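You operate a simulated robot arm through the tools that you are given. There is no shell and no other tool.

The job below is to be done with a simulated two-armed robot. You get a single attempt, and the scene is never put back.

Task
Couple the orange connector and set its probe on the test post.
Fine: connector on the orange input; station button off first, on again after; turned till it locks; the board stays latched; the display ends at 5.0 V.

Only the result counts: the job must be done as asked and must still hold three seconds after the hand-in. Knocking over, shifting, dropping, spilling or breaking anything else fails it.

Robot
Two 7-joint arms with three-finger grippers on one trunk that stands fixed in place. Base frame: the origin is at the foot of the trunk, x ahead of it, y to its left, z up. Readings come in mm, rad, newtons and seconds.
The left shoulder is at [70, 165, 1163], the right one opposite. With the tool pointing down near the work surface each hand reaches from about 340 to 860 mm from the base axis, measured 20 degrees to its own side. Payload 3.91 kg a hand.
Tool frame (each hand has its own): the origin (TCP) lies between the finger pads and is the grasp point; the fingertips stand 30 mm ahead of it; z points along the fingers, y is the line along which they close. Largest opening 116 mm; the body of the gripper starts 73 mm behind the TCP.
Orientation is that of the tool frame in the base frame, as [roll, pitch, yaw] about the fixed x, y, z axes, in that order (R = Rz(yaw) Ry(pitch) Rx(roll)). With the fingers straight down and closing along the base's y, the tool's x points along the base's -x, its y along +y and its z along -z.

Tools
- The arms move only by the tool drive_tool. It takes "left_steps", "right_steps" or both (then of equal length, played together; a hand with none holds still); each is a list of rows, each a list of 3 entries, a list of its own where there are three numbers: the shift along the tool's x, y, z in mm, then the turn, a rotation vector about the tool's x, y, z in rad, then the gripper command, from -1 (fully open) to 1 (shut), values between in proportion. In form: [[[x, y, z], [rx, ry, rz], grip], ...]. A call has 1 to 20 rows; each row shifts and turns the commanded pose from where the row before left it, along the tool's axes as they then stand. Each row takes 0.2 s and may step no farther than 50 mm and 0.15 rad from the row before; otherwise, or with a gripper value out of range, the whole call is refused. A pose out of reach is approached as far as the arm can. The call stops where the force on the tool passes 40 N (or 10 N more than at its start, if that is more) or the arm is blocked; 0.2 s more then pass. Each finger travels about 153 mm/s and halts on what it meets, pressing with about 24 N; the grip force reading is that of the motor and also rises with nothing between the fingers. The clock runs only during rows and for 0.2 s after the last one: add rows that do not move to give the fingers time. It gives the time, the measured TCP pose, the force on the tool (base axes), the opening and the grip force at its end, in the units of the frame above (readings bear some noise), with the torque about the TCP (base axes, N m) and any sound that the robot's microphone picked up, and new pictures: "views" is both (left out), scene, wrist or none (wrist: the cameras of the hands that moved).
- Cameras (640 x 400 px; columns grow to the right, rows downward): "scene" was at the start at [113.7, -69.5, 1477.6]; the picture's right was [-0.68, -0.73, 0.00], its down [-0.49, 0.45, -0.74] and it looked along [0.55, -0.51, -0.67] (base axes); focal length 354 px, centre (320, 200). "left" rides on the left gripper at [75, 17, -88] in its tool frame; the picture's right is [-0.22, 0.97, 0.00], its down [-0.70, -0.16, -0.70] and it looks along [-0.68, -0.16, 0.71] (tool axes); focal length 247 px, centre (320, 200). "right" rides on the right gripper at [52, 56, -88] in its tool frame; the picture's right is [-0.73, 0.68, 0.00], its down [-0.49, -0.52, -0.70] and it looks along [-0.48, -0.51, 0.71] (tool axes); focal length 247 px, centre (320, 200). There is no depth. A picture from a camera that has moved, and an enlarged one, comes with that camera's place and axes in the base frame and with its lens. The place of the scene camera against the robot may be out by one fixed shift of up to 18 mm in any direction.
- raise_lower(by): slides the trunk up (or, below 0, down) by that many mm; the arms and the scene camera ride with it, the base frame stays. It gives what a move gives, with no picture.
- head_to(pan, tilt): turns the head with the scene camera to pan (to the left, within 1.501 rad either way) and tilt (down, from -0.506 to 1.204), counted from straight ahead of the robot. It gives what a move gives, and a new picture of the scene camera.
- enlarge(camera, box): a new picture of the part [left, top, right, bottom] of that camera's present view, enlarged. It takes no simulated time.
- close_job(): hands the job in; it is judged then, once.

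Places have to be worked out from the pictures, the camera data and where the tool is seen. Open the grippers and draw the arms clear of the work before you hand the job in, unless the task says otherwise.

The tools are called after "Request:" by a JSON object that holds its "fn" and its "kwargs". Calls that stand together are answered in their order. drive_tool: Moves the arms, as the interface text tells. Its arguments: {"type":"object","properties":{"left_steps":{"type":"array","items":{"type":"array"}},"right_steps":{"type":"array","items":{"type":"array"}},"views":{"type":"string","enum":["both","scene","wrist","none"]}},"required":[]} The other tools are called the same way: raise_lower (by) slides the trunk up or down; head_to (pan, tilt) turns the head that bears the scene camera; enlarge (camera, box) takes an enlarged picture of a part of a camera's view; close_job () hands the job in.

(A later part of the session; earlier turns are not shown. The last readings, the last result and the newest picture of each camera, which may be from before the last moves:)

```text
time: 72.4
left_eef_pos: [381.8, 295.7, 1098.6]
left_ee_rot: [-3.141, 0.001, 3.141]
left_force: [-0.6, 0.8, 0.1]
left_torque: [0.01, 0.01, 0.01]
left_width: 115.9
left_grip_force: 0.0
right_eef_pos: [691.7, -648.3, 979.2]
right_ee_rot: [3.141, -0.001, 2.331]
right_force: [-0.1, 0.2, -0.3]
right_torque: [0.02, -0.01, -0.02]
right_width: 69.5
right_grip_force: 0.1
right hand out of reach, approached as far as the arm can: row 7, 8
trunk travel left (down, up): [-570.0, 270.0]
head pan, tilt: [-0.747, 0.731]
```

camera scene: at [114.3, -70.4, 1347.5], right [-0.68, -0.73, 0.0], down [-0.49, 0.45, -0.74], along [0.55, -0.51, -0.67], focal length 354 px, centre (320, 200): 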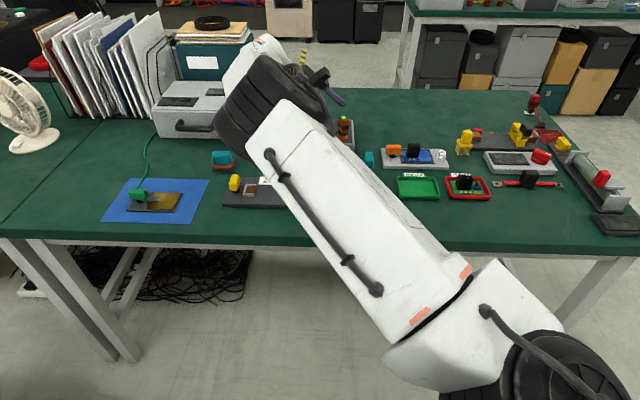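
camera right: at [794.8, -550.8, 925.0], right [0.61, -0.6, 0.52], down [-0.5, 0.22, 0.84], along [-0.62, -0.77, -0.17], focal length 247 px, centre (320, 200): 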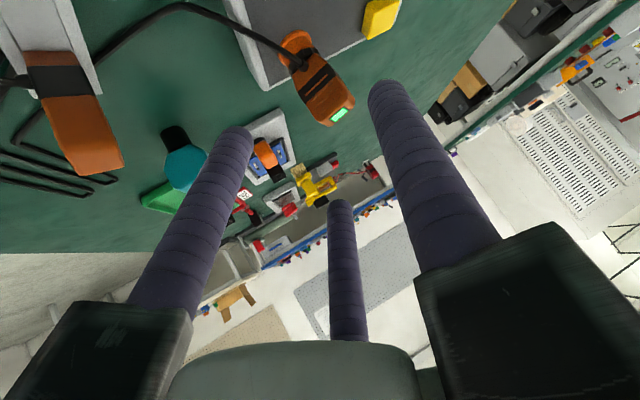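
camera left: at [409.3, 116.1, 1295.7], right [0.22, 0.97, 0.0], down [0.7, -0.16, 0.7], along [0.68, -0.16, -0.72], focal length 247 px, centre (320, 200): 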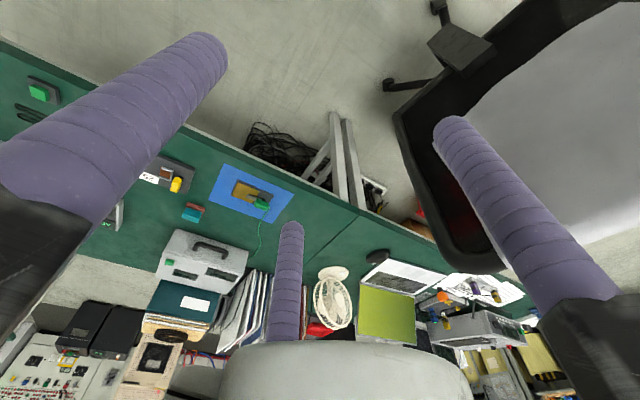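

I move over the probe for a clear vertical view.

Request:
{"fn": "drive_tool", "kwargs": {"right_steps": [[[35.7, 12, 20], [0, 0, 0], -1], [[35.7, 12, 20], [0, 0, 0], -1], [[0, 0, 9], [0, 0, 0], -1], [[0, 0, 0], [0, 0, 0], -1]], "views": "both"}}

Request:
{"fn": "enlarge", "kwargs": {"camera": "right", "box": [230, 20, 410, 160]}}

Request:
{"fn": "enlarge", "kwargs": {"camera": "scene", "box": [285, 100, 375, 200]}}

```text
time: 73.4
left_eef_pos: [380.3, 296.9, 1099.9]
left_ee_rot: [-3.14, 0.002, -3.141]
left_force: [-0.5, -0.1, 0.7]
left_torque: [-0.04, -0.03, -0.01]
left_width: 116.3
left_grip_force: 0.0
right_eef_pos: [659.7, -578.1, 933.2]
right_ee_rot: [3.141, 0.003, 2.33]
right_force: [-0.4, 0.6, 0.5]
right_torque: [-0.06, -0.04, 0.02]
right_width: 115.9
right_grip_force: 0.0
trunk travel left (down, up): [-570.0, 270.0]
head pan, tilt: [-0.747, 0.731]
camera scene: at [111.6, -67.8, 1348.0], right [-0.68, -0.73, 0.0], down [-0.49, 0.45, -0.75], along [0.55, -0.51, -0.67], focal length 354 px, centre (320, 200)
camera right: at [664.6, -502.0, 1020.8], right [1.0, -0.06, 0.0], down [-0.05, -0.71, 0.7], along [-0.04, -0.7, -0.71], focal length 247 px, centre (320, 200)
```

scene: 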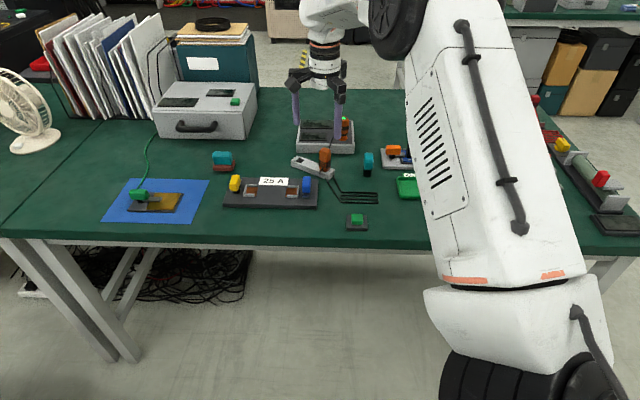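
right: 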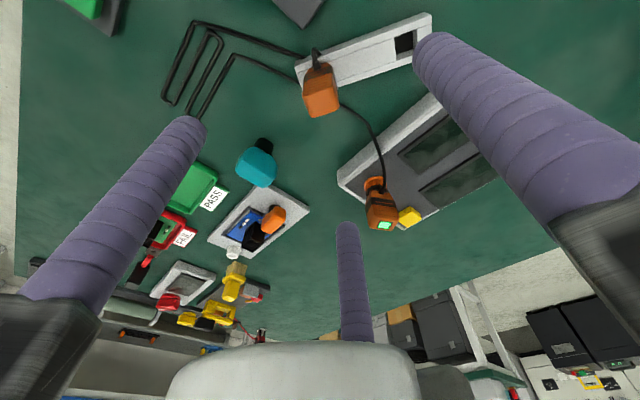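

```text
2.86 times, centred on (320, 90) of right
camera zoom: at [664.6, -502.0, 1020.8], right [1.0, -0.06, 0.0], down [-0.05, -0.71, 0.7], along [-0.04, -0.7, -0.71], focal length 706 px, centre (320, 514)
```

zoom: 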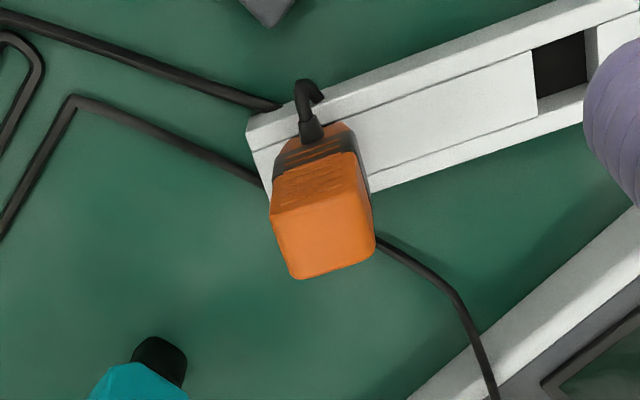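

```text
4.00 times, centred on (330, 150) of scene
camera zoom: at [111.6, -67.8, 1348.0], right [-0.68, -0.73, 0.0], down [-0.49, 0.45, -0.75], along [0.55, -0.51, -0.67], focal length 1418 px, centre (280, 400)
```

zoom: 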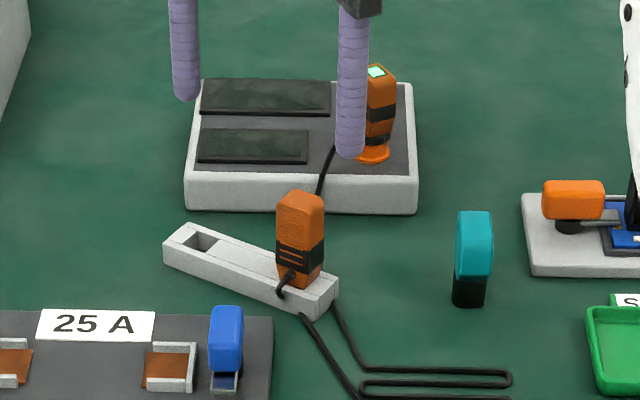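

The probe's top centre is at about (660.7,-582.5,833), aligned with the rack, and the cable has ample slack. I set the opening to 70 mm and descend with the tool vertical to the grasp pose (660,-579.6,825).

Request:
{"fn": "drive_tool", "kwargs": {"right_steps": [[[-1.3, -0.8, 0], [0, 0, 0], -0.2], [[0, 0, 0], [0, 0, 0], -0.2], [[0, 0, 40], [0, 0, 0], -0.2], [[0, 0, 30], [0, 0, 0], -0.2], [[0, 0, 0], [0, 0, 0], -0.2]], "views": "wrist"}}

Request:
{"fn": "enlarge", "kwargs": {"camera": "right", "box": [230, 40, 410, 200]}}

Request:
{"fn": "enlarge", "kwargs": {"camera": "scene", "box": [285, 100, 375, 200]}}

```text
time: 74.6
left_eef_pos: [381.0, 295.4, 1099.6]
left_ee_rot: [-3.141, 0.0, -3.141]
left_force: [0.5, 0.6, -0.3]
left_torque: [0.01, 0.01, 0.01]
left_width: 116.0
left_grip_force: 0.1
right_eef_pos: [661.0, -581.6, 860.9]
right_ee_rot: [-3.139, 0.0, 2.329]
right_force: [-1.2, -0.2, -1.1]
right_torque: [-0.02, -0.01, 0.01]
right_width: 69.4
right_grip_force: 0.1
trunk travel left (down, up): [-570.0, 270.0]
head pan, tilt: [-0.747, 0.731]
camera right: at [666.0, -505.0, 949.1], right [1.0, -0.06, 0.0], down [-0.04, -0.71, 0.7], along [-0.04, -0.7, -0.71], focal length 247 px, centre (320, 200)
```

right: 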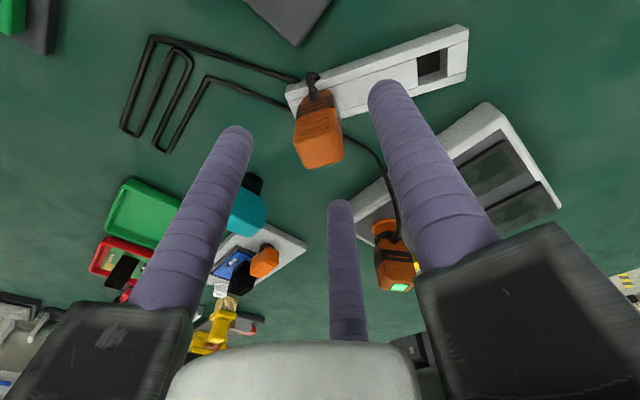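

```text
2.50 times, centred on (320, 120) of right
camera zoom: at [666.0, -505.0, 949.1], right [1.0, -0.06, 0.0], down [-0.04, -0.71, 0.7], along [-0.04, -0.7, -0.71], focal length 617 px, centre (320, 400)
```

zoom: 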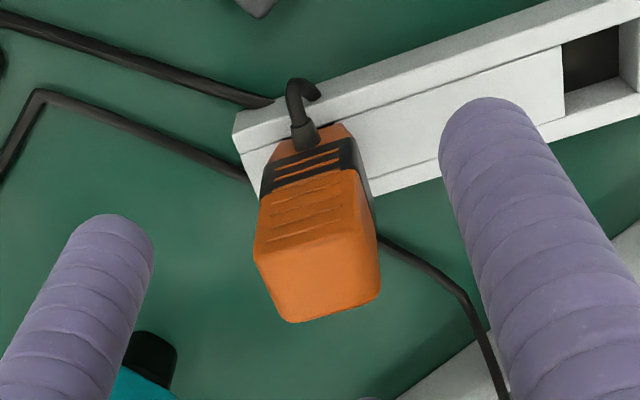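

```text
4.00 times, centred on (330, 150) of scene
camera zoom: at [113.5, -69.1, 1347.7], right [-0.68, -0.73, 0.0], down [-0.49, 0.45, -0.74], along [0.55, -0.51, -0.67], focal length 1418 px, centre (280, 400)
```

zoom: 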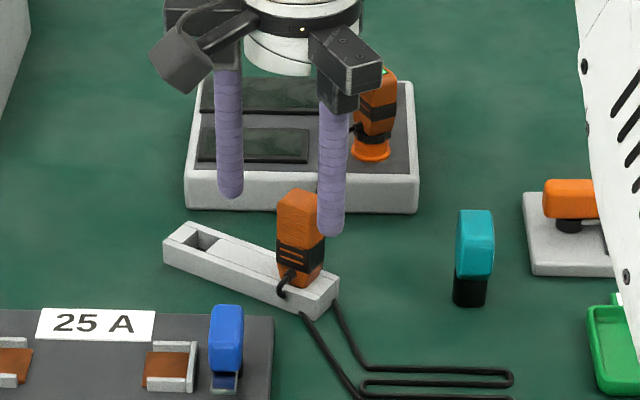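

The probe is centred between the jaws (top at about (660.6,-584,829)). I descend 38 mm more and close.

Request:
{"fn": "drive_tool", "kwargs": {"right_steps": [[[0, 0, 20], [0, 0, 0], -0.2], [[0, 0, 18], [0, 0, 0], -0.2], [[0, 0, 0], [0, 0, 0], -0.2], [[0, 0, 0], [0, 0, 0], 0.2], [[0, 0, 0], [0, 0, 0], 0.45], [[0, 0, 0], [0, 0, 0], 1], [[0, 0, 0], [0, 0, 0], 1]], "views": "wrist"}}

Request:
{"fn": "enlarge", "kwargs": {"camera": "right", "box": [230, 40, 410, 200]}}

Request:
{"fn": "enlarge", "kwargs": {"camera": "scene", "box": [285, 100, 375, 200]}}

```text
time: 76.2
left_eef_pos: [381.4, 295.2, 1099.2]
left_ee_rot: [3.141, -0.001, 3.14]
left_force: [0.1, 0.5, -0.2]
left_torque: [-0.04, -0.02, -0.02]
left_width: 115.7
left_grip_force: 0.0
right_eef_pos: [661.4, -582.6, 823.3]
right_ee_rot: [3.141, -0.001, 2.33]
right_force: [0.6, 0.0, 0.0]
right_torque: [0.0, -0.02, -0.03]
right_width: 28.4
right_grip_force: 23.8
trunk travel left (down, up): [-570.0, 270.0]
head pan, tilt: [-0.747, 0.731]
camera right: at [665.8, -505.1, 911.0], right [1.0, -0.06, 0.0], down [-0.04, -0.71, 0.7], along [-0.04, -0.7, -0.71], focal length 247 px, centre (320, 200)
```

right: 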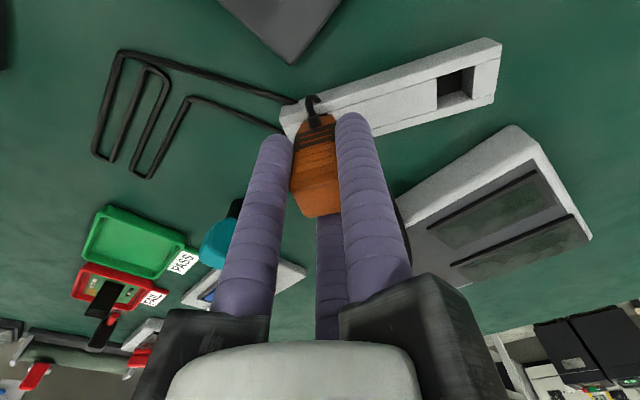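

```text
2.50 times, centred on (320, 120) of right
camera zoom: at [665.8, -505.1, 911.0], right [1.0, -0.06, 0.0], down [-0.04, -0.71, 0.7], along [-0.04, -0.7, -0.71], focal length 617 px, centre (320, 400)
```

zoom: 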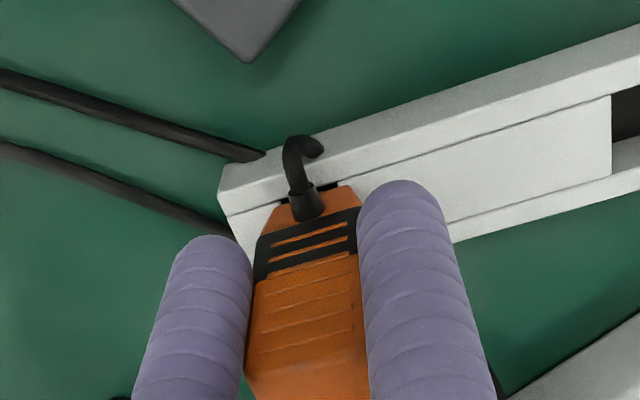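

```text
4.00 times, centred on (330, 150) of scene
camera zoom: at [113.8, -69.4, 1347.6], right [-0.68, -0.73, 0.0], down [-0.49, 0.45, -0.74], along [0.55, -0.51, -0.67], focal length 1418 px, centre (280, 400)
```

zoom: 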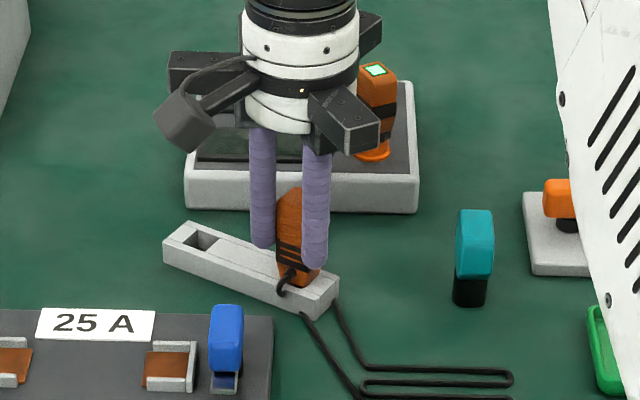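

Gripped firmly with no side load. I lift the probe 100 mm straight up.

Request:
{"fn": "drive_tool", "kwargs": {"right_steps": [[[0, 0, -10], [0, 0, 0], 1], [[0, 0, -20], [0, 0, 0], 1], [[0, 0, -35], [0, 0, 0], 1], [[0, 0, -35], [0, 0, 0], 1], [[0, 0, 0], [0, 0, 0], 1]], "views": "both"}}

Request:
{"fn": "enlarge", "kwargs": {"camera": "scene", "box": [285, 90, 375, 190]}}

Request:
{"fn": "enlarge", "kwargs": {"camera": "scene", "box": [360, 130, 460, 190]}}

```text
time: 77.4
left_eef_pos: [380.9, 295.0, 1099.5]
left_ee_rot: [3.141, 0.0, -3.141]
left_force: [-0.3, 0.2, -0.8]
left_torque: [0.03, 0.03, 0.01]
left_width: 116.0
left_grip_force: 0.0
right_eef_pos: [660.1, -582.4, 923.2]
right_ee_rot: [-3.141, 0.0, 2.331]
right_force: [0.4, -0.9, -0.6]
right_torque: [0.02, 0.01, 0.01]
right_width: 28.4
right_grip_force: 23.7
trunk travel left (down, up): [-570.0, 270.0]
head pan, tilt: [-0.747, 0.731]
camera scene: at [114.3, -69.8, 1347.6], right [-0.68, -0.73, 0.0], down [-0.49, 0.45, -0.74], along [0.55, -0.51, -0.67], focal length 354 px, centre (320, 200)
camera right: at [666.0, -505.4, 1011.4], right [1.0, -0.06, 0.0], down [-0.04, -0.71, 0.7], along [-0.04, -0.7, -0.71], focal length 247 px, centre (320, 200)
```

scene: 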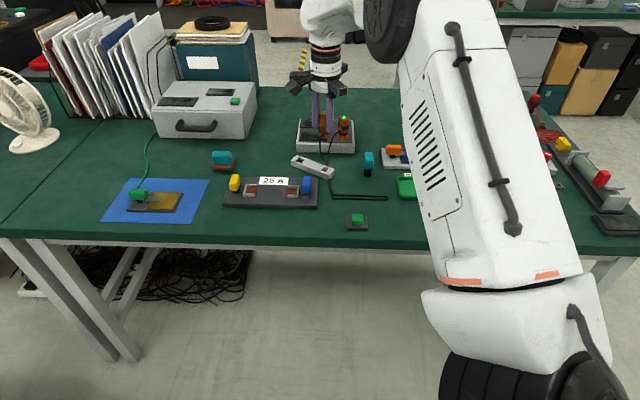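
right: 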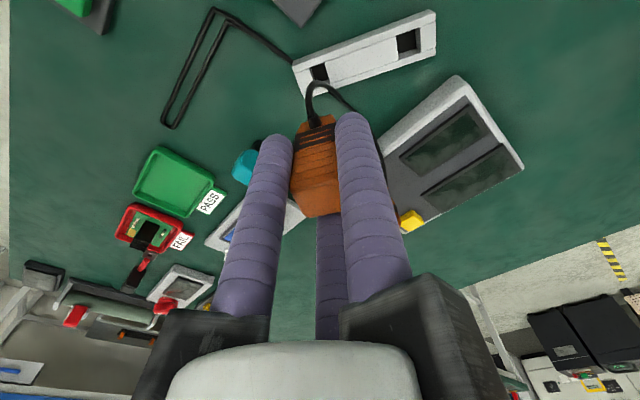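

```text
4.00 times, centred on (330, 140) of scene
camera zoom: at [114.3, -69.8, 1347.6], right [-0.68, -0.73, 0.0], down [-0.49, 0.45, -0.74], along [0.55, -0.51, -0.67], focal length 1418 px, centre (280, 440)
```

zoom: 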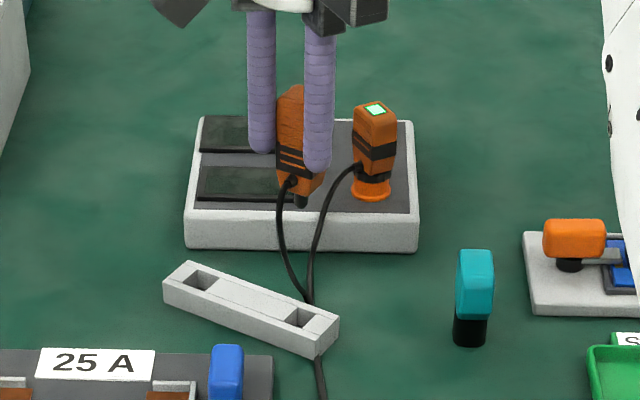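

```text
6.40 times, centred on (410, 160) of scene
camera zoom: at [114.3, -69.8, 1347.6], right [-0.68, -0.73, 0.0], down [-0.49, 0.45, -0.74], along [0.55, -0.51, -0.67], focal length 2269 px, centre (-256, 456)
```

zoom: 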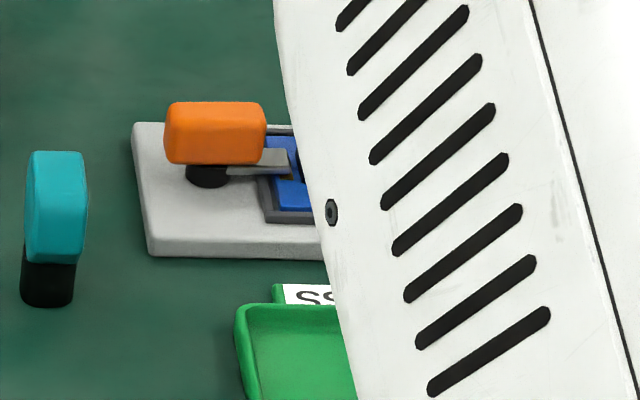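

The probe with its small tip pin is lifted. The post is just at the reach limit, so I raise the trunk by 80 mm to level the arm there.

Request:
{"fn": "raise_lower", "kwargs": {"by": 80}}

```text
time: 78.5
left_eef_pos: [381.5, 295.8, 1179.6]
left_ee_rot: [-3.142, 0.0, -3.141]
left_force: [-0.1, -0.3, 0.3]
left_torque: [-0.02, 0.0, 0.04]
left_width: 115.9
left_grip_force: 0.1
right_eef_pos: [660.3, -582.2, 1003.8]
right_ee_rot: [-3.14, 0.0, 2.33]
right_force: [0.1, 0.1, 0.4]
right_torque: [0.0, 0.0, 0.0]
right_width: 28.4
right_grip_force: 23.5
trunk travel left (down, up): [-650.0, 190.0]
head pan, tilt: [-0.747, 0.731]
```

I carry the probe toward the fixture at a safe height, stopping short so that the post can be seen beside the fingers.

Request:
{"fn": "drive_tool", "kwargs": {"right_steps": [[[-14.2, -33, 9], [0, 0, 0], 1], [[-14.2, -33, 9], [0, 0, 0], 1], [[-14.2, -33, 9], [0, 0, 0], 1], [[-14.2, -33, 9], [0, 0, 0], 1], [[-14.2, -33, 9], [0, 0, 0], 1], [[-14.2, -33, 9], [0, 0, 0], 1], [[0, 0, 0], [0, 0, 0], 1]], "views": "both"}}

Request:
{"fn": "enlarge", "kwargs": {"camera": "right", "box": [140, 60, 300, 200]}}

Request:
{"fn": "enlarge", "kwargs": {"camera": "scene", "box": [280, 120, 460, 240]}}

```text
time: 80.2
left_eef_pos: [382.1, 296.6, 1179.4]
left_ee_rot: [3.141, 0.001, -3.141]
left_force: [0.8, 0.6, 0.0]
left_torque: [-0.01, 0.02, -0.05]
left_width: 115.7
left_grip_force: 0.1
right_eef_pos: [576.4, -778.7, 949.4]
right_ee_rot: [3.141, 0.0, 2.333]
right_force: [0.5, 0.5, -1.0]
right_torque: [0.0, 0.0, 0.03]
right_width: 28.5
right_grip_force: 24.3
trunk travel left (down, up): [-650.0, 190.0]
head pan, tilt: [-0.747, 0.731]
camera scene: at [113.9, -68.3, 1427.7], right [-0.68, -0.73, 0.0], down [-0.49, 0.45, -0.74], along [0.55, -0.51, -0.67], focal length 354 px, centre (320, 200)
camera right: at [581.3, -701.9, 1037.6], right [1.0, -0.06, 0.0], down [-0.04, -0.71, 0.7], along [-0.04, -0.7, -0.71], focal length 247 px, centre (320, 200)
```

scene: 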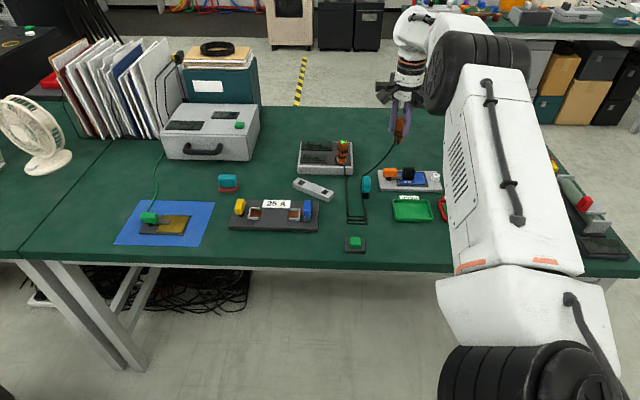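
right: 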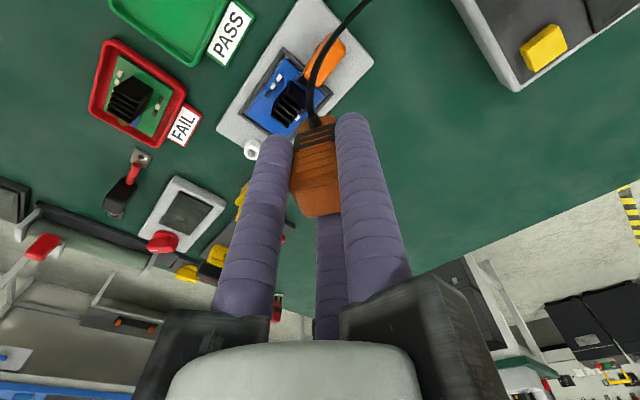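

```text
2.86 times, centred on (220, 130) of right
camera zoom: at [581.3, -701.9, 1037.6], right [1.0, -0.06, 0.0], down [-0.04, -0.71, 0.7], along [-0.04, -0.7, -0.71], focal length 706 px, centre (606, 400)
```

zoom: 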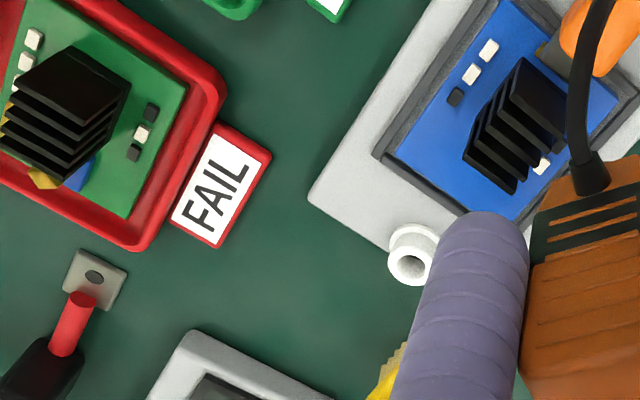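

```text
3.33 times, centred on (370, 180) of scene
camera zoom: at [113.9, -68.3, 1427.7], right [-0.68, -0.73, 0.0], down [-0.49, 0.45, -0.74], along [0.55, -0.51, -0.67], focal length 1182 px, centre (153, 267)
```

zoom: 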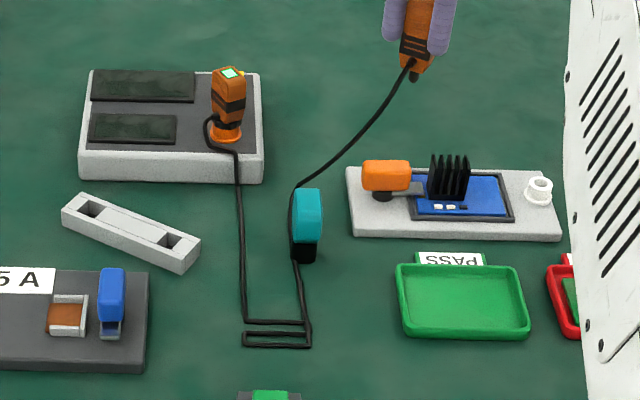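

The white post is visible at the fixture's end. The cable passes close to the teal block, so I check that closely.

Request:
{"fn": "enlarge", "kwargs": {"camera": "scene", "box": [340, 165, 385, 215]}}

Request:
{"fn": "enlarge", "kwargs": {"camera": "scene", "box": [415, 160, 450, 195]}}

Request:
{"fn": "enlarge", "kwargs": {"camera": "right", "box": [225, 120, 275, 175]}}

```text
8.00 times, centred on (362, 190) of scene
camera zoom: at [113.9, -68.3, 1427.7], right [-0.68, -0.73, 0.0], down [-0.49, 0.45, -0.74], along [0.55, -0.51, -0.67], focal length 2836 px, centre (-20, 280)
```

zoom: 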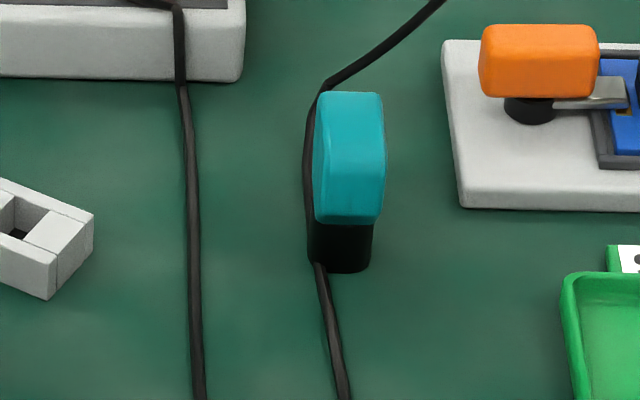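

```text
11.43 times, centred on (432, 178) of scene
camera zoom: at [113.9, -68.3, 1427.7], right [-0.68, -0.73, 0.0], down [-0.49, 0.45, -0.74], along [0.55, -0.51, -0.67], focal length 4051 px, centre (-966, 457)
```

zoom: 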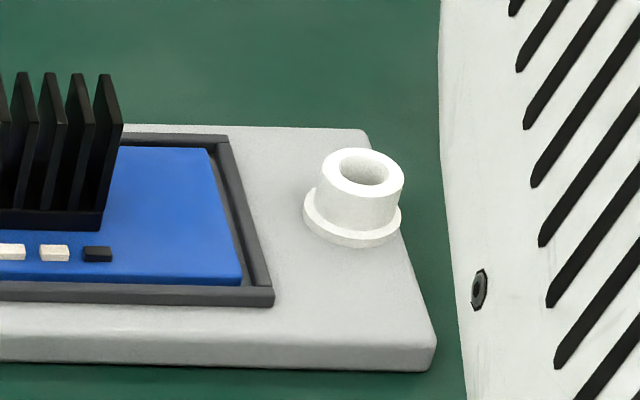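

```text
7.27 times, centred on (250, 148) of right
camera zoom: at [581.3, -701.9, 1037.6], right [1.0, -0.06, 0.0], down [-0.04, -0.71, 0.7], along [-0.04, -0.7, -0.71], focal length 1796 px, centre (829, 582)
```

zoom: 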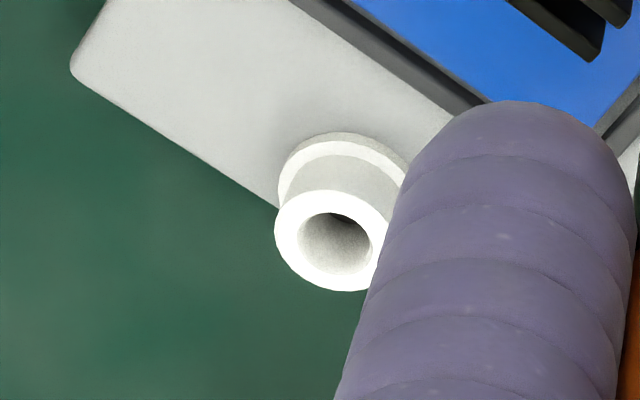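

The cable bends sharply right at the teal block, so it may be leaning on it. I turn the left hand to use its camera for a second view of that spot.

Request:
{"fn": "drive_tool", "kwargs": {"left_steps": [[[0, 0, 0], [0, 0, 0.14], -1], [[0, 0, 0], [0, 0, 0.14], -1], [[0, 0, 0], [0, 0, 0.14], -1], [[0, 0, 0], [0, 0, 0.14], -1], [[0, 0, 0], [0, 0, 0.14], -1], [[0, 0, 0], [0, 0, 0.14], -1]], "views": "wrist"}}

```text
time: 81.5
left_eef_pos: [381.3, 294.2, 1180.1]
left_ee_rot: [-3.141, 0.0, 2.298]
left_force: [-0.2, 0.1, 0.2]
left_torque: [-0.01, 0.02, 0.01]
left_width: 116.2
left_grip_force: 0.1
right_eef_pos: [576.3, -778.2, 948.4]
right_ee_rot: [3.141, 0.001, 2.33]
right_force: [-0.7, 0.9, 0.6]
right_torque: [0.03, -0.04, -0.01]
right_width: 28.5
right_grip_force: 23.9
trunk travel left (down, up): [-650.0, 190.0]
head pan, tilt: [-0.747, 0.731]
camera left: at [344.3, 362.3, 1266.4], right [0.88, 0.48, 0.0], down [0.34, -0.63, 0.7], along [0.34, -0.61, -0.71], focal length 247 px, centre (320, 200)
```

left: 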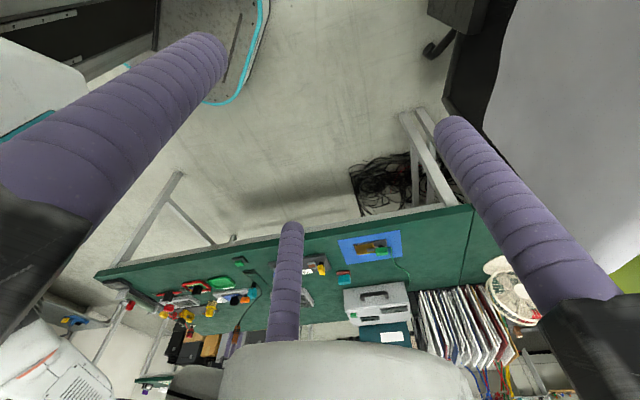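

Request:
{"fn": "enlarge", "kwargs": {"camera": "left", "box": [195, 250, 285, 330]}}

```text
5.00 times, centred on (240, 290) of left
camera zoom: at [344.3, 362.3, 1266.4], right [0.88, 0.48, 0.0], down [0.34, -0.63, 0.7], along [0.34, -0.61, -0.71], focal length 1235 px, centre (720, -250)
```

zoom: 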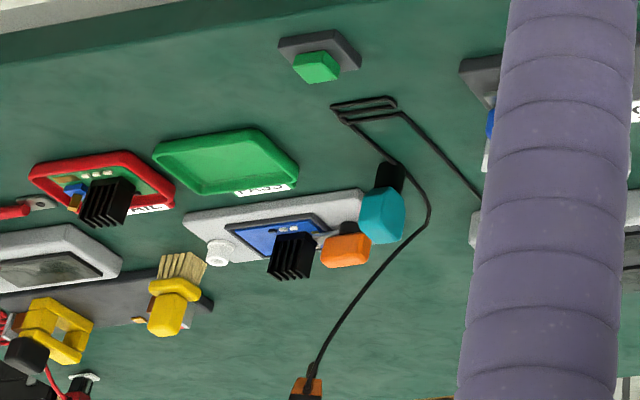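

The left view shows the cable curving around the teal block's left side; moving straight on would drag it against the block. I retrace to the near side and lift high over the cable's fold point so the cable can pass on the block's other side.

Request:
{"fn": "drive_tool", "kwargs": {"right_steps": [[[12.2, 33.6, -12.8], [0, 0, 0], 1], [[12.2, 33.6, -12.8], [0, 0, 0], 1], [[12.2, 33.6, -12.8], [0, 0, 0], 1], [[12.2, 33.6, -12.8], [0, 0, 0], 1], [[39.5, 23.7, 0], [0, 0, 0], 1], [[39.5, 23.7, 0], [0, 0, 0], 1], [[8.2, -23.2, -22.5], [0, 0, 0], 1], [[8.2, -23.2, -22.5], [0, 0, 0], 1], [[8.2, -23.2, -22.5], [0, 0, 0], 1], [[8.2, -23.2, -22.5], [0, 0, 0], 1], [[0, 0, 0], [0, 0, 0], 1]], "views": "scene"}}

Request:
{"fn": "enlarge", "kwargs": {"camera": "left", "box": [195, 240, 285, 330]}}

Request:
{"fn": "enlarge", "kwargs": {"camera": "scene", "box": [280, 120, 460, 240]}}

```text
time: 84.0
left_eef_pos: [382.0, 295.3, 1179.4]
left_ee_rot: [-3.141, 0.0, 2.303]
left_force: [-0.2, 0.0, -0.4]
left_torque: [0.01, -0.01, -0.04]
left_width: 116.3
left_grip_force: 0.0
right_eef_pos: [529.0, -601.3, 1090.3]
right_ee_rot: [-3.139, 0.002, 2.33]
right_force: [-0.1, -0.2, -0.3]
right_torque: [-0.01, 0.08, -0.02]
right_width: 28.5
right_grip_force: 24.3
trunk travel left (down, up): [-650.0, 190.0]
head pan, tilt: [-0.747, 0.731]
camera scene: at [114.8, -69.2, 1427.5], right [-0.68, -0.73, 0.0], down [-0.49, 0.45, -0.74], along [0.55, -0.51, -0.67], focal length 354 px, centre (320, 200)
```

scene: 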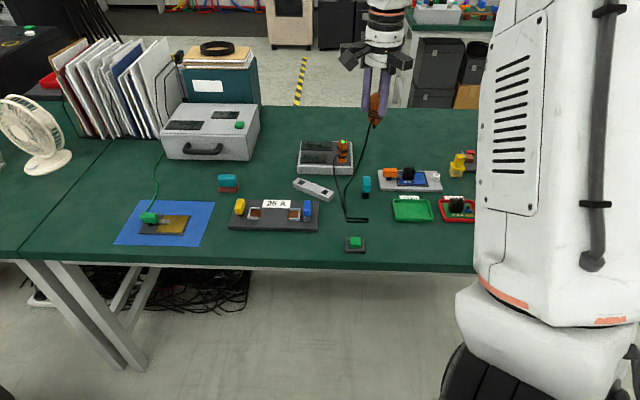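

```text
4.44 times, centred on (240, 285) of left
camera zoom: at [345.0, 362.5, 1266.0], right [0.88, 0.48, 0.0], down [0.35, -0.62, 0.7], along [0.34, -0.61, -0.71], focal length 1098 px, centre (676, -178)
```

zoom: 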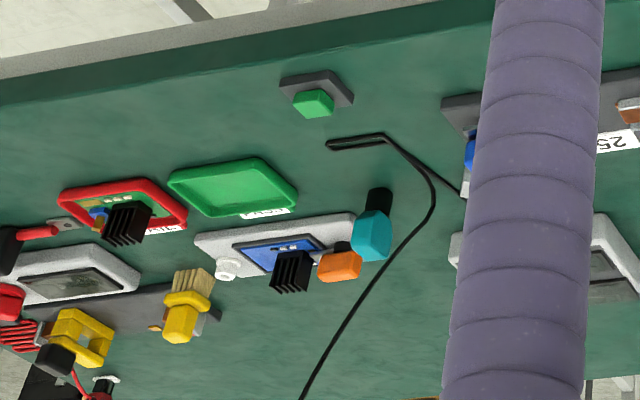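

```text
3.33 times, centred on (370, 180) of scene
camera zoom: at [114.8, -69.2, 1427.5], right [-0.68, -0.73, 0.0], down [-0.49, 0.45, -0.74], along [0.55, -0.51, -0.67], focal length 1182 px, centre (153, 267)
```

zoom: 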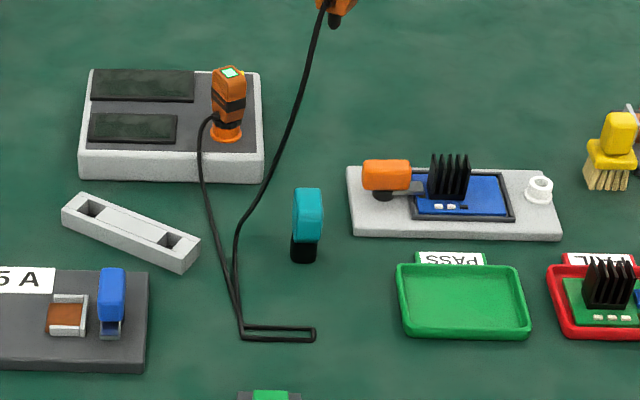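

The cable is back on the near side of the block, block undisturbed. I now swing the probe to the right of the block and toward the fixture from the near side.

Request:
{"fn": "drive_tool", "kwargs": {"right_steps": [[[4.2, -40.1, 5], [0, 0, 0], 1], [[4.2, -40.1, 5], [0, 0, 0], 1], [[-21.1, -21.4, 16.7], [0, 0, 0], 1], [[-21.1, -21.4, 16.7], [0, 0, 0], 1], [[-21.1, -21.4, 16.7], [0, 0, 0], 1], [[0, 0, 0], [0, 0, 0], 1]], "views": "both"}}

Request:
{"fn": "enlarge", "kwargs": {"camera": "left", "box": [195, 240, 285, 330]}}

Request:
{"fn": "enlarge", "kwargs": {"camera": "scene", "box": [280, 120, 460, 240]}}

```text
time: 85.3
left_eef_pos: [383.0, 296.0, 1178.7]
left_ee_rot: [3.141, 0.0, 2.302]
left_force: [0.6, 0.4, 0.1]
left_torque: [-0.01, -0.01, 0.01]
left_width: 116.0
left_grip_force: 0.2
right_eef_pos: [460.5, -741.8, 1030.2]
right_ee_rot: [-3.14, -0.001, 2.33]
right_force: [0.2, -0.3, 1.3]
right_torque: [-0.04, 0.02, -0.03]
right_width: 28.4
right_grip_force: 23.6
trunk travel left (down, up): [-650.0, 190.0]
head pan, tilt: [-0.747, 0.731]
camera scene: at [113.5, -68.4, 1427.7], right [-0.68, -0.73, 0.0], down [-0.49, 0.45, -0.74], along [0.55, -0.51, -0.67], focal length 354 px, centre (320, 200)
camera right: at [466.2, -664.6, 1119.1], right [1.0, -0.06, 0.0], down [-0.04, -0.71, 0.7], along [-0.04, -0.7, -0.71], focal length 247 px, centre (320, 200)
```

scene: 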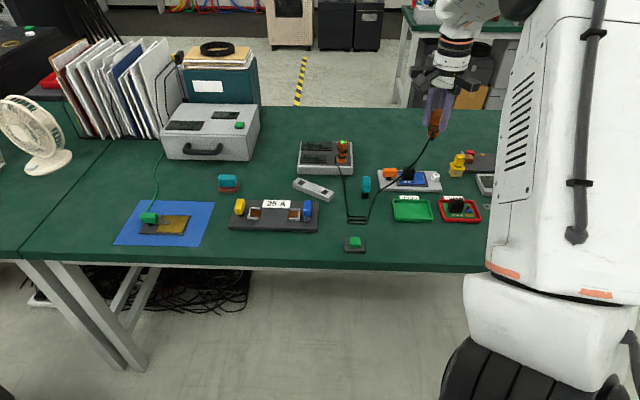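
right: 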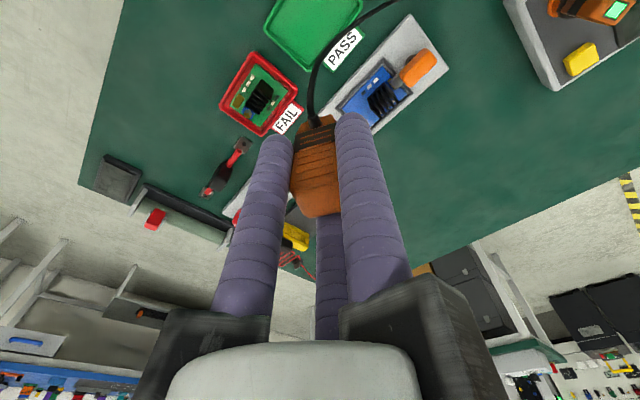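

```text
4.44 times, centred on (240, 285) of left
camera zoom: at [343.9, 363.2, 1266.1], right [0.88, 0.48, 0.0], down [0.35, -0.62, 0.7], along [0.34, -0.61, -0.71], focal length 1098 px, centre (676, -178)
```

zoom: 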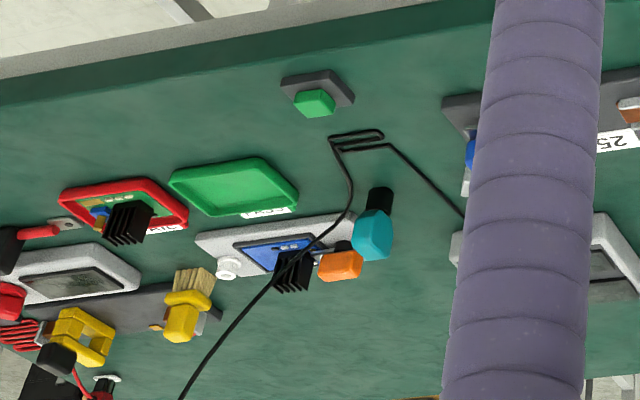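

```text
3.33 times, centred on (370, 180) of scene
camera zoom: at [113.5, -68.4, 1427.7], right [-0.68, -0.73, 0.0], down [-0.49, 0.45, -0.74], along [0.55, -0.51, -0.67], focal length 1182 px, centre (153, 267)
```

zoom: 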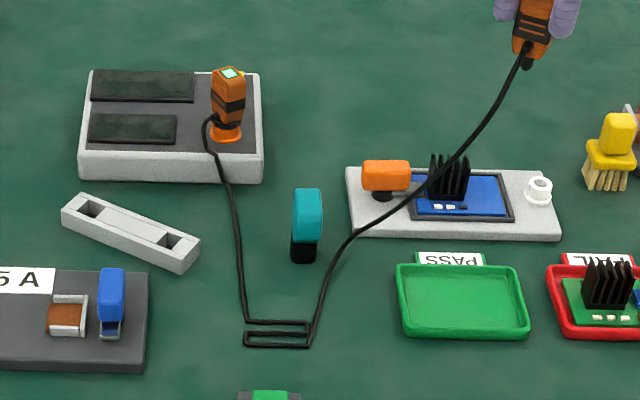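

The cable now runs right of the block, clear of it. I continue to the post from the near side, add a small yaw (0.2) and tilt (0.05) for reach, and hover short of the post for a close look.

Request:
{"fn": "drive_tool", "kwargs": {"right_steps": [[[-19.2, -22, 35], [0, 0, 0], 1], [[-19.1, -21.9, 35], [0, 0, 0], 1], [[0, 0, 0], [0, 0, 0.1], 1], [[0, 0, 0], [0, 0, 0.1], 1], [[0, 0, 0], [0, -0.05, 0], 1], [[-24.2, -1.4, 31.2], [0, 0, 0], 1], [[-24.2, -1.4, 31.2], [0, 0, 0], 1], [[0, 0, 0], [0, 0, 0], 1]], "views": "both"}}

Request:
{"fn": "enlarge", "kwargs": {"camera": "right", "box": [260, 40, 400, 160]}}

Request:
{"fn": "enlarge", "kwargs": {"camera": "scene", "box": [360, 100, 460, 200]}}

Request:
{"fn": "enlarge", "kwargs": {"camera": "left", "box": [195, 240, 285, 330]}}

```text
time: 87.2
left_eef_pos: [381.2, 297.0, 1177.9]
left_ee_rot: [-3.141, 0.001, 2.302]
left_force: [-0.9, 0.2, 1.2]
left_torque: [-0.01, 0.02, 0.0]
left_width: 116.0
left_grip_force: 0.1
right_eef_pos: [482.4, -843.3, 902.0]
right_ee_rot: [3.14, 0.052, 2.13]
right_force: [-0.4, -0.4, 0.1]
right_torque: [-0.05, 0.0, -0.01]
right_width: 29.0
right_grip_force: 23.5
trunk travel left (down, up): [-650.0, 190.0]
head pan, tilt: [-0.747, 0.731]
camera scene: at [112.6, -67.4, 1427.9], right [-0.68, -0.73, 0.0], down [-0.49, 0.45, -0.75], along [0.55, -0.51, -0.67], focal length 354 px, centre (320, 200)
camera right: at [500.2, -765.1, 987.1], right [0.97, -0.26, 0.04], down [-0.2, -0.66, 0.72], along [-0.16, -0.71, -0.69], focal length 247 px, centre (320, 200)
```

scene: 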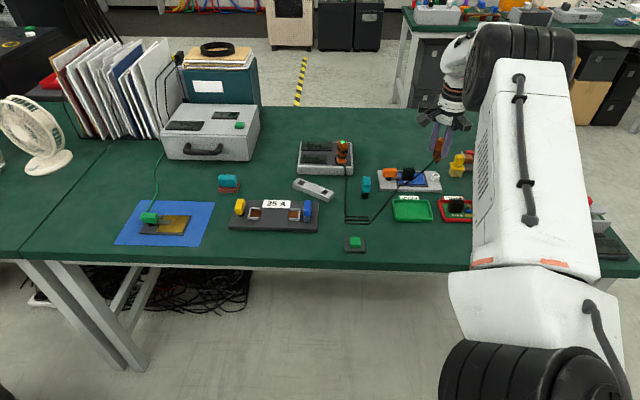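
right: 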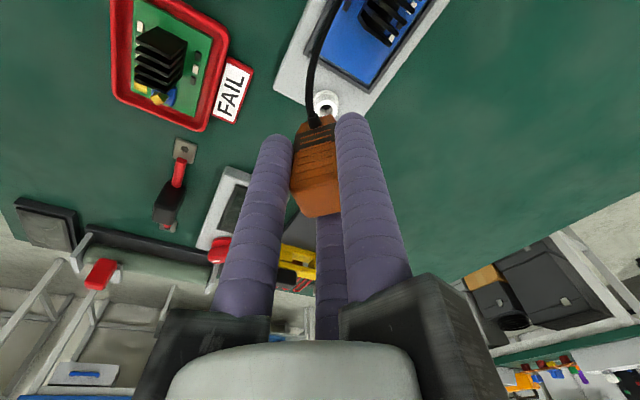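

```text
3.33 times, centred on (330, 100) of right
camera zoom: at [500.2, -765.1, 987.1], right [0.97, -0.26, 0.04], down [-0.2, -0.66, 0.72], along [-0.16, -0.71, -0.69], focal length 823 px, centre (287, 533)
```

zoom: 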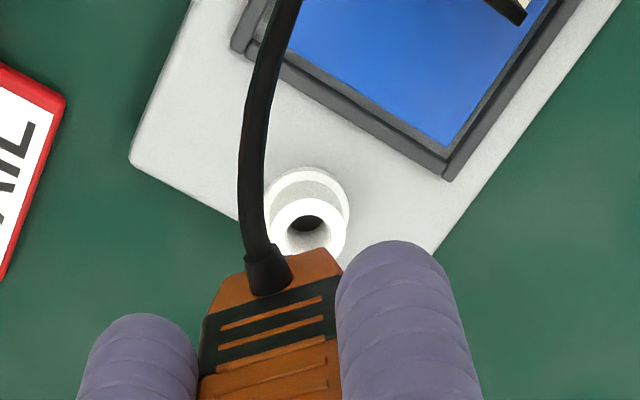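

```text
4.00 times, centred on (410, 150) of scene
camera zoom: at [112.6, -67.4, 1427.9], right [-0.68, -0.73, 0.0], down [-0.49, 0.45, -0.75], along [0.55, -0.51, -0.67], focal length 1418 px, centre (-40, 400)
```

zoom: 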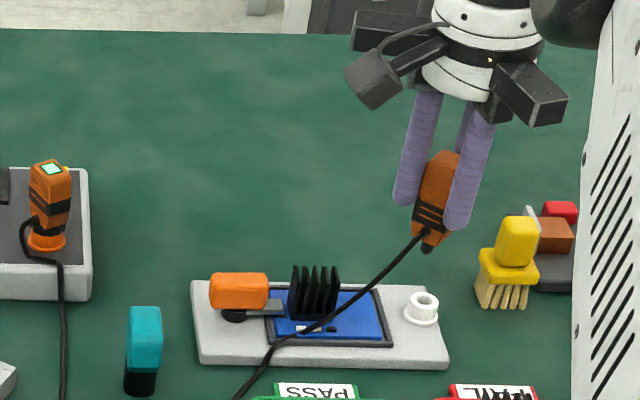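

```text
4.44 times, centred on (240, 285) of left
camera zoom: at [343.0, 364.1, 1266.2], right [0.88, 0.48, 0.0], down [0.35, -0.62, 0.7], along [0.34, -0.61, -0.71], focal length 1098 px, centre (676, -178)
```

zoom: 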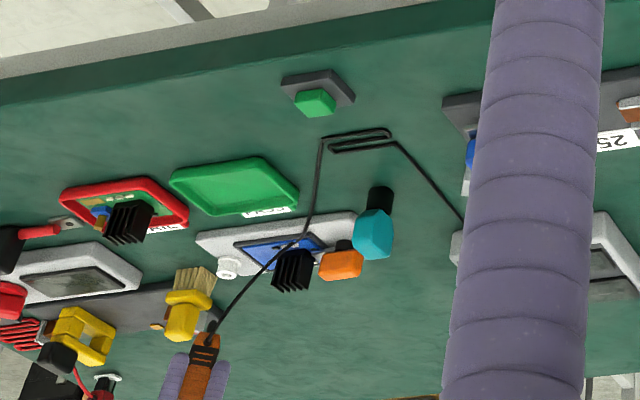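

The post top is at about (487,-868,778) and the probe hangs vertical. I move over it with the tip about 30 mm above.

Request:
{"fn": "drive_tool", "kwargs": {"right_steps": [[[-8.3, -4, 11.5], [0, 0, 0], 1], [[-8.3, -3.9, 11.4], [0, 0, 0], 1], [[0, 0, 0], [0, 0, 0], 1]], "views": "wrist"}}

Request:
{"fn": "enlarge", "kwargs": {"camera": "right", "box": [280, 60, 380, 160]}}

Request:
{"fn": "enlarge", "kwargs": {"camera": "scene", "box": [405, 120, 460, 195]}}

Request:
{"fn": "enlarge", "kwargs": {"camera": "left", "box": [215, 280, 265, 325]}}

```text
time: 88.0
left_eef_pos: [381.0, 295.0, 1178.9]
left_ee_rot: [-3.141, -0.001, 2.303]
left_force: [0.1, 0.2, -0.3]
left_torque: [-0.01, 0.02, -0.02]
left_width: 115.9
left_grip_force: 0.1
right_eef_pos: [485.3, -864.3, 878.4]
right_ee_rot: [-3.14, 0.05, 2.132]
right_force: [-1.1, 0.1, 0.3]
right_torque: [0.0, -0.02, -0.02]
right_width: 28.4
right_grip_force: 24.3
trunk travel left (down, up): [-650.0, 190.0]
head pan, tilt: [-0.747, 0.731]
camera right: at [502.9, -785.6, 963.9], right [0.97, -0.26, 0.04], down [-0.2, -0.66, 0.72], along [-0.16, -0.71, -0.69], focal length 247 px, centre (320, 200)
```

right: 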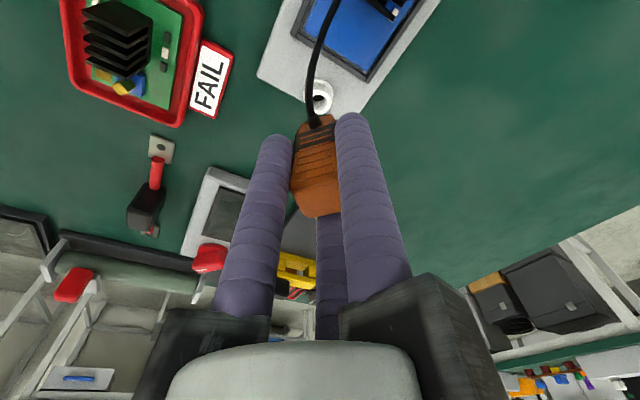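

```text
4.00 times, centred on (330, 110) of right
camera zoom: at [502.9, -785.6, 963.9], right [0.97, -0.26, 0.04], down [-0.2, -0.66, 0.72], along [-0.16, -0.71, -0.69], focal length 988 px, centre (280, 560)
```

zoom: 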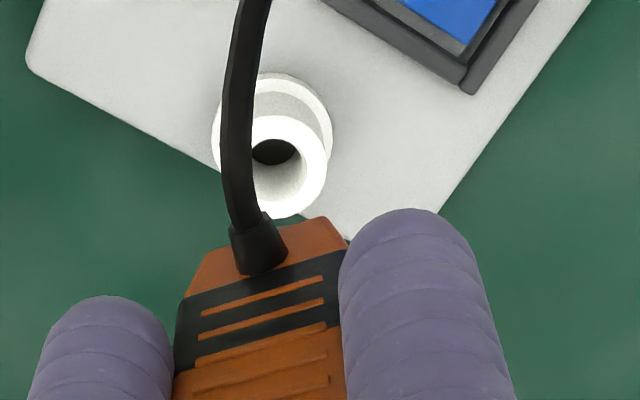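

```text
5.33 times, centred on (432, 158) of scene
camera zoom: at [113.6, -69.2, 1427.7], right [-0.68, -0.73, 0.0], down [-0.49, 0.45, -0.74], along [0.55, -0.51, -0.67], focal length 1890 px, centre (-280, 427)
```

zoom: 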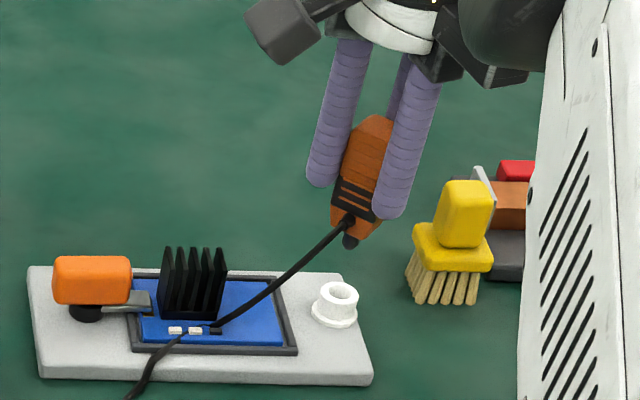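

```text
8.89 times, centred on (240, 302) of left
camera zoom: at [343.9, 362.5, 1266.4], right [0.88, 0.48, 0.0], down [0.35, -0.62, 0.7], along [0.34, -0.61, -0.71], focal length 2195 px, centre (1031, -711)
```

zoom: 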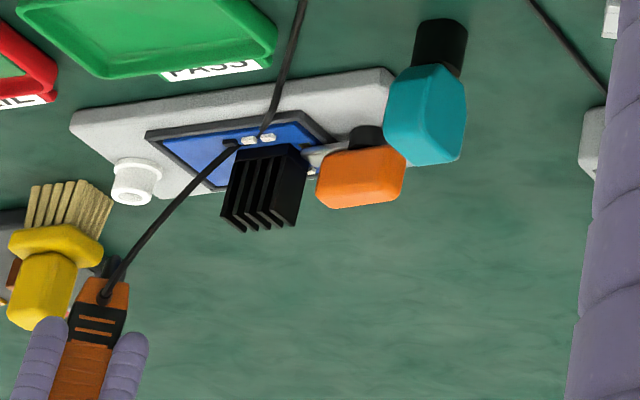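

Tip and post agree within about 1 mm in both views. I lower 20 mm and re-check.

Request:
{"fn": "drive_tool", "kwargs": {"right_steps": [[[0.5, 0, 10], [0, 0, 0], 1], [[0.5, 0, 10], [0, 0, 0], 1], [[0, 0, 0], [0, 0, 0], 1]], "views": "none"}}

Request:
{"fn": "enlarge", "kwargs": {"camera": "right", "box": [280, 60, 380, 160]}}

Request:
{"fn": "enlarge", "kwargs": {"camera": "scene", "box": [415, 140, 455, 190]}}

```text
time: 88.8
left_eef_pos: [381.9, 295.7, 1180.0]
left_ee_rot: [3.141, -0.001, 2.302]
left_force: [-0.8, 0.0, 0.3]
left_torque: [0.01, 0.01, 0.0]
left_width: 116.0
left_grip_force: 0.0
right_eef_pos: [484.7, -862.9, 858.5]
right_ee_rot: [3.141, 0.052, 2.131]
right_force: [-0.3, -1.2, -0.6]
right_torque: [0.0, 0.03, -0.01]
right_width: 28.5
right_grip_force: 23.8
trunk travel left (down, up): [-650.0, 190.0]
head pan, tilt: [-0.747, 0.731]
```

```text
4.00 times, centred on (330, 110) of right
camera zoom: at [503.0, -785.6, 943.7], right [0.97, -0.26, 0.04], down [-0.2, -0.66, 0.72], along [-0.16, -0.71, -0.69], focal length 988 px, centre (280, 560)
```

zoom: 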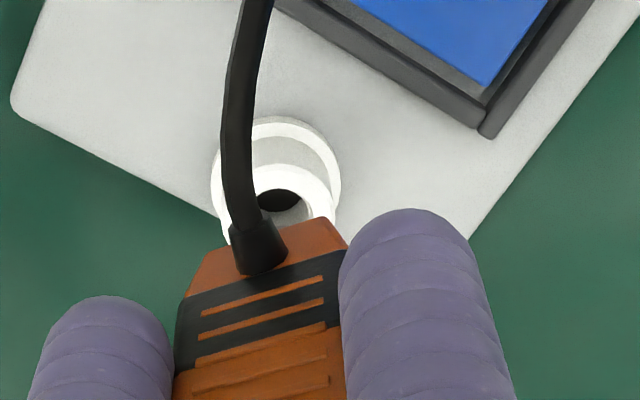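

```text
8.00 times, centred on (435, 165) of scene
camera zoom: at [113.6, -69.3, 1427.7], right [-0.68, -0.73, 0.0], down [-0.49, 0.45, -0.74], along [0.55, -0.51, -0.67], focal length 2836 px, centre (-600, 480)
```

zoom: 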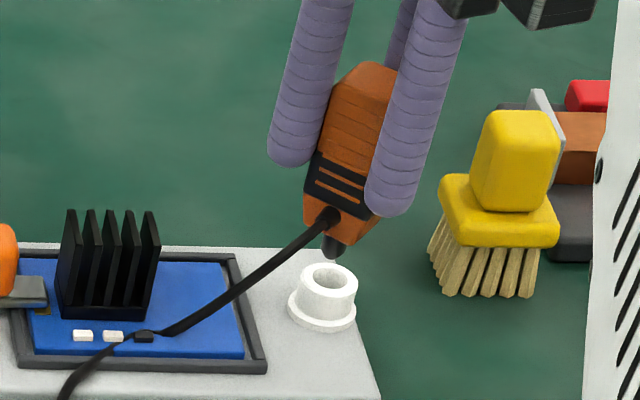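

Tip sits right above the post opening. I lower in 3 mm steps, watching force.

Request:
{"fn": "drive_tool", "kwargs": {"right_steps": [[[0.15, 0, 3], [0, 0, 0], 1], [[0.15, 0, 3], [0, 0, 0], 1], [[0.15, 0, 3], [0, 0, 0], 1], [[0, 0, 0], [0, 0, 0], 1]], "views": "none"}}

Request:
{"fn": "enlarge", "kwargs": {"camera": "right", "box": [280, 60, 380, 160]}}

Request:
{"fn": "enlarge", "kwargs": {"camera": "scene", "box": [415, 140, 455, 190]}}

```text
time: 89.8
left_eef_pos: [380.5, 295.7, 1179.8]
left_ee_rot: [-3.14, 0.001, 2.302]
left_force: [0.7, -0.4, -0.4]
left_torque: [0.01, -0.02, -0.01]
left_width: 116.1
left_grip_force: 0.1
right_eef_pos: [485.3, -863.2, 850.4]
right_ee_rot: [-3.142, 0.05, 2.131]
right_force: [0.4, -0.2, -0.2]
right_torque: [0.03, 0.01, -0.01]
right_width: 28.4
right_grip_force: 24.6
trunk travel left (down, up): [-650.0, 190.0]
head pan, tilt: [-0.747, 0.731]
```

```text
4.00 times, centred on (330, 110) of right
camera zoom: at [503.2, -785.8, 935.2], right [0.97, -0.26, 0.04], down [-0.2, -0.66, 0.72], along [-0.16, -0.71, -0.69], focal length 988 px, centre (280, 560)
```

zoom: 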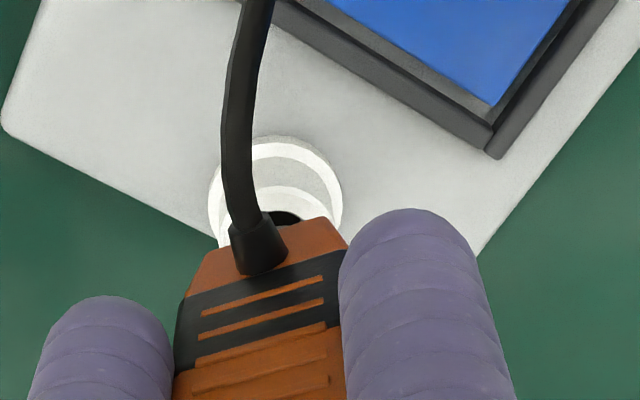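

```text
8.00 times, centred on (435, 165) of scene
camera zoom: at [113.7, -69.4, 1427.7], right [-0.68, -0.73, 0.0], down [-0.49, 0.45, -0.74], along [0.55, -0.51, -0.67], focal length 2836 px, centre (-600, 480)
```

zoom: 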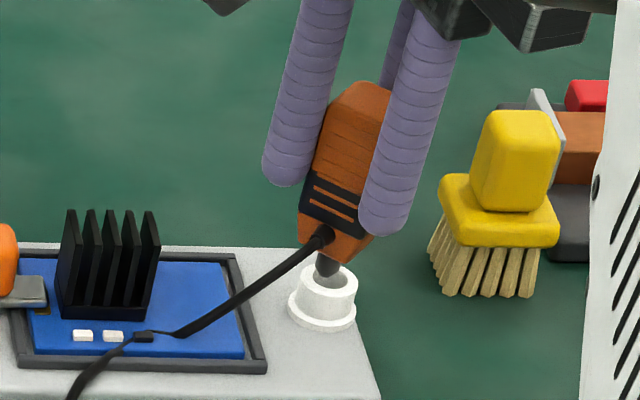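

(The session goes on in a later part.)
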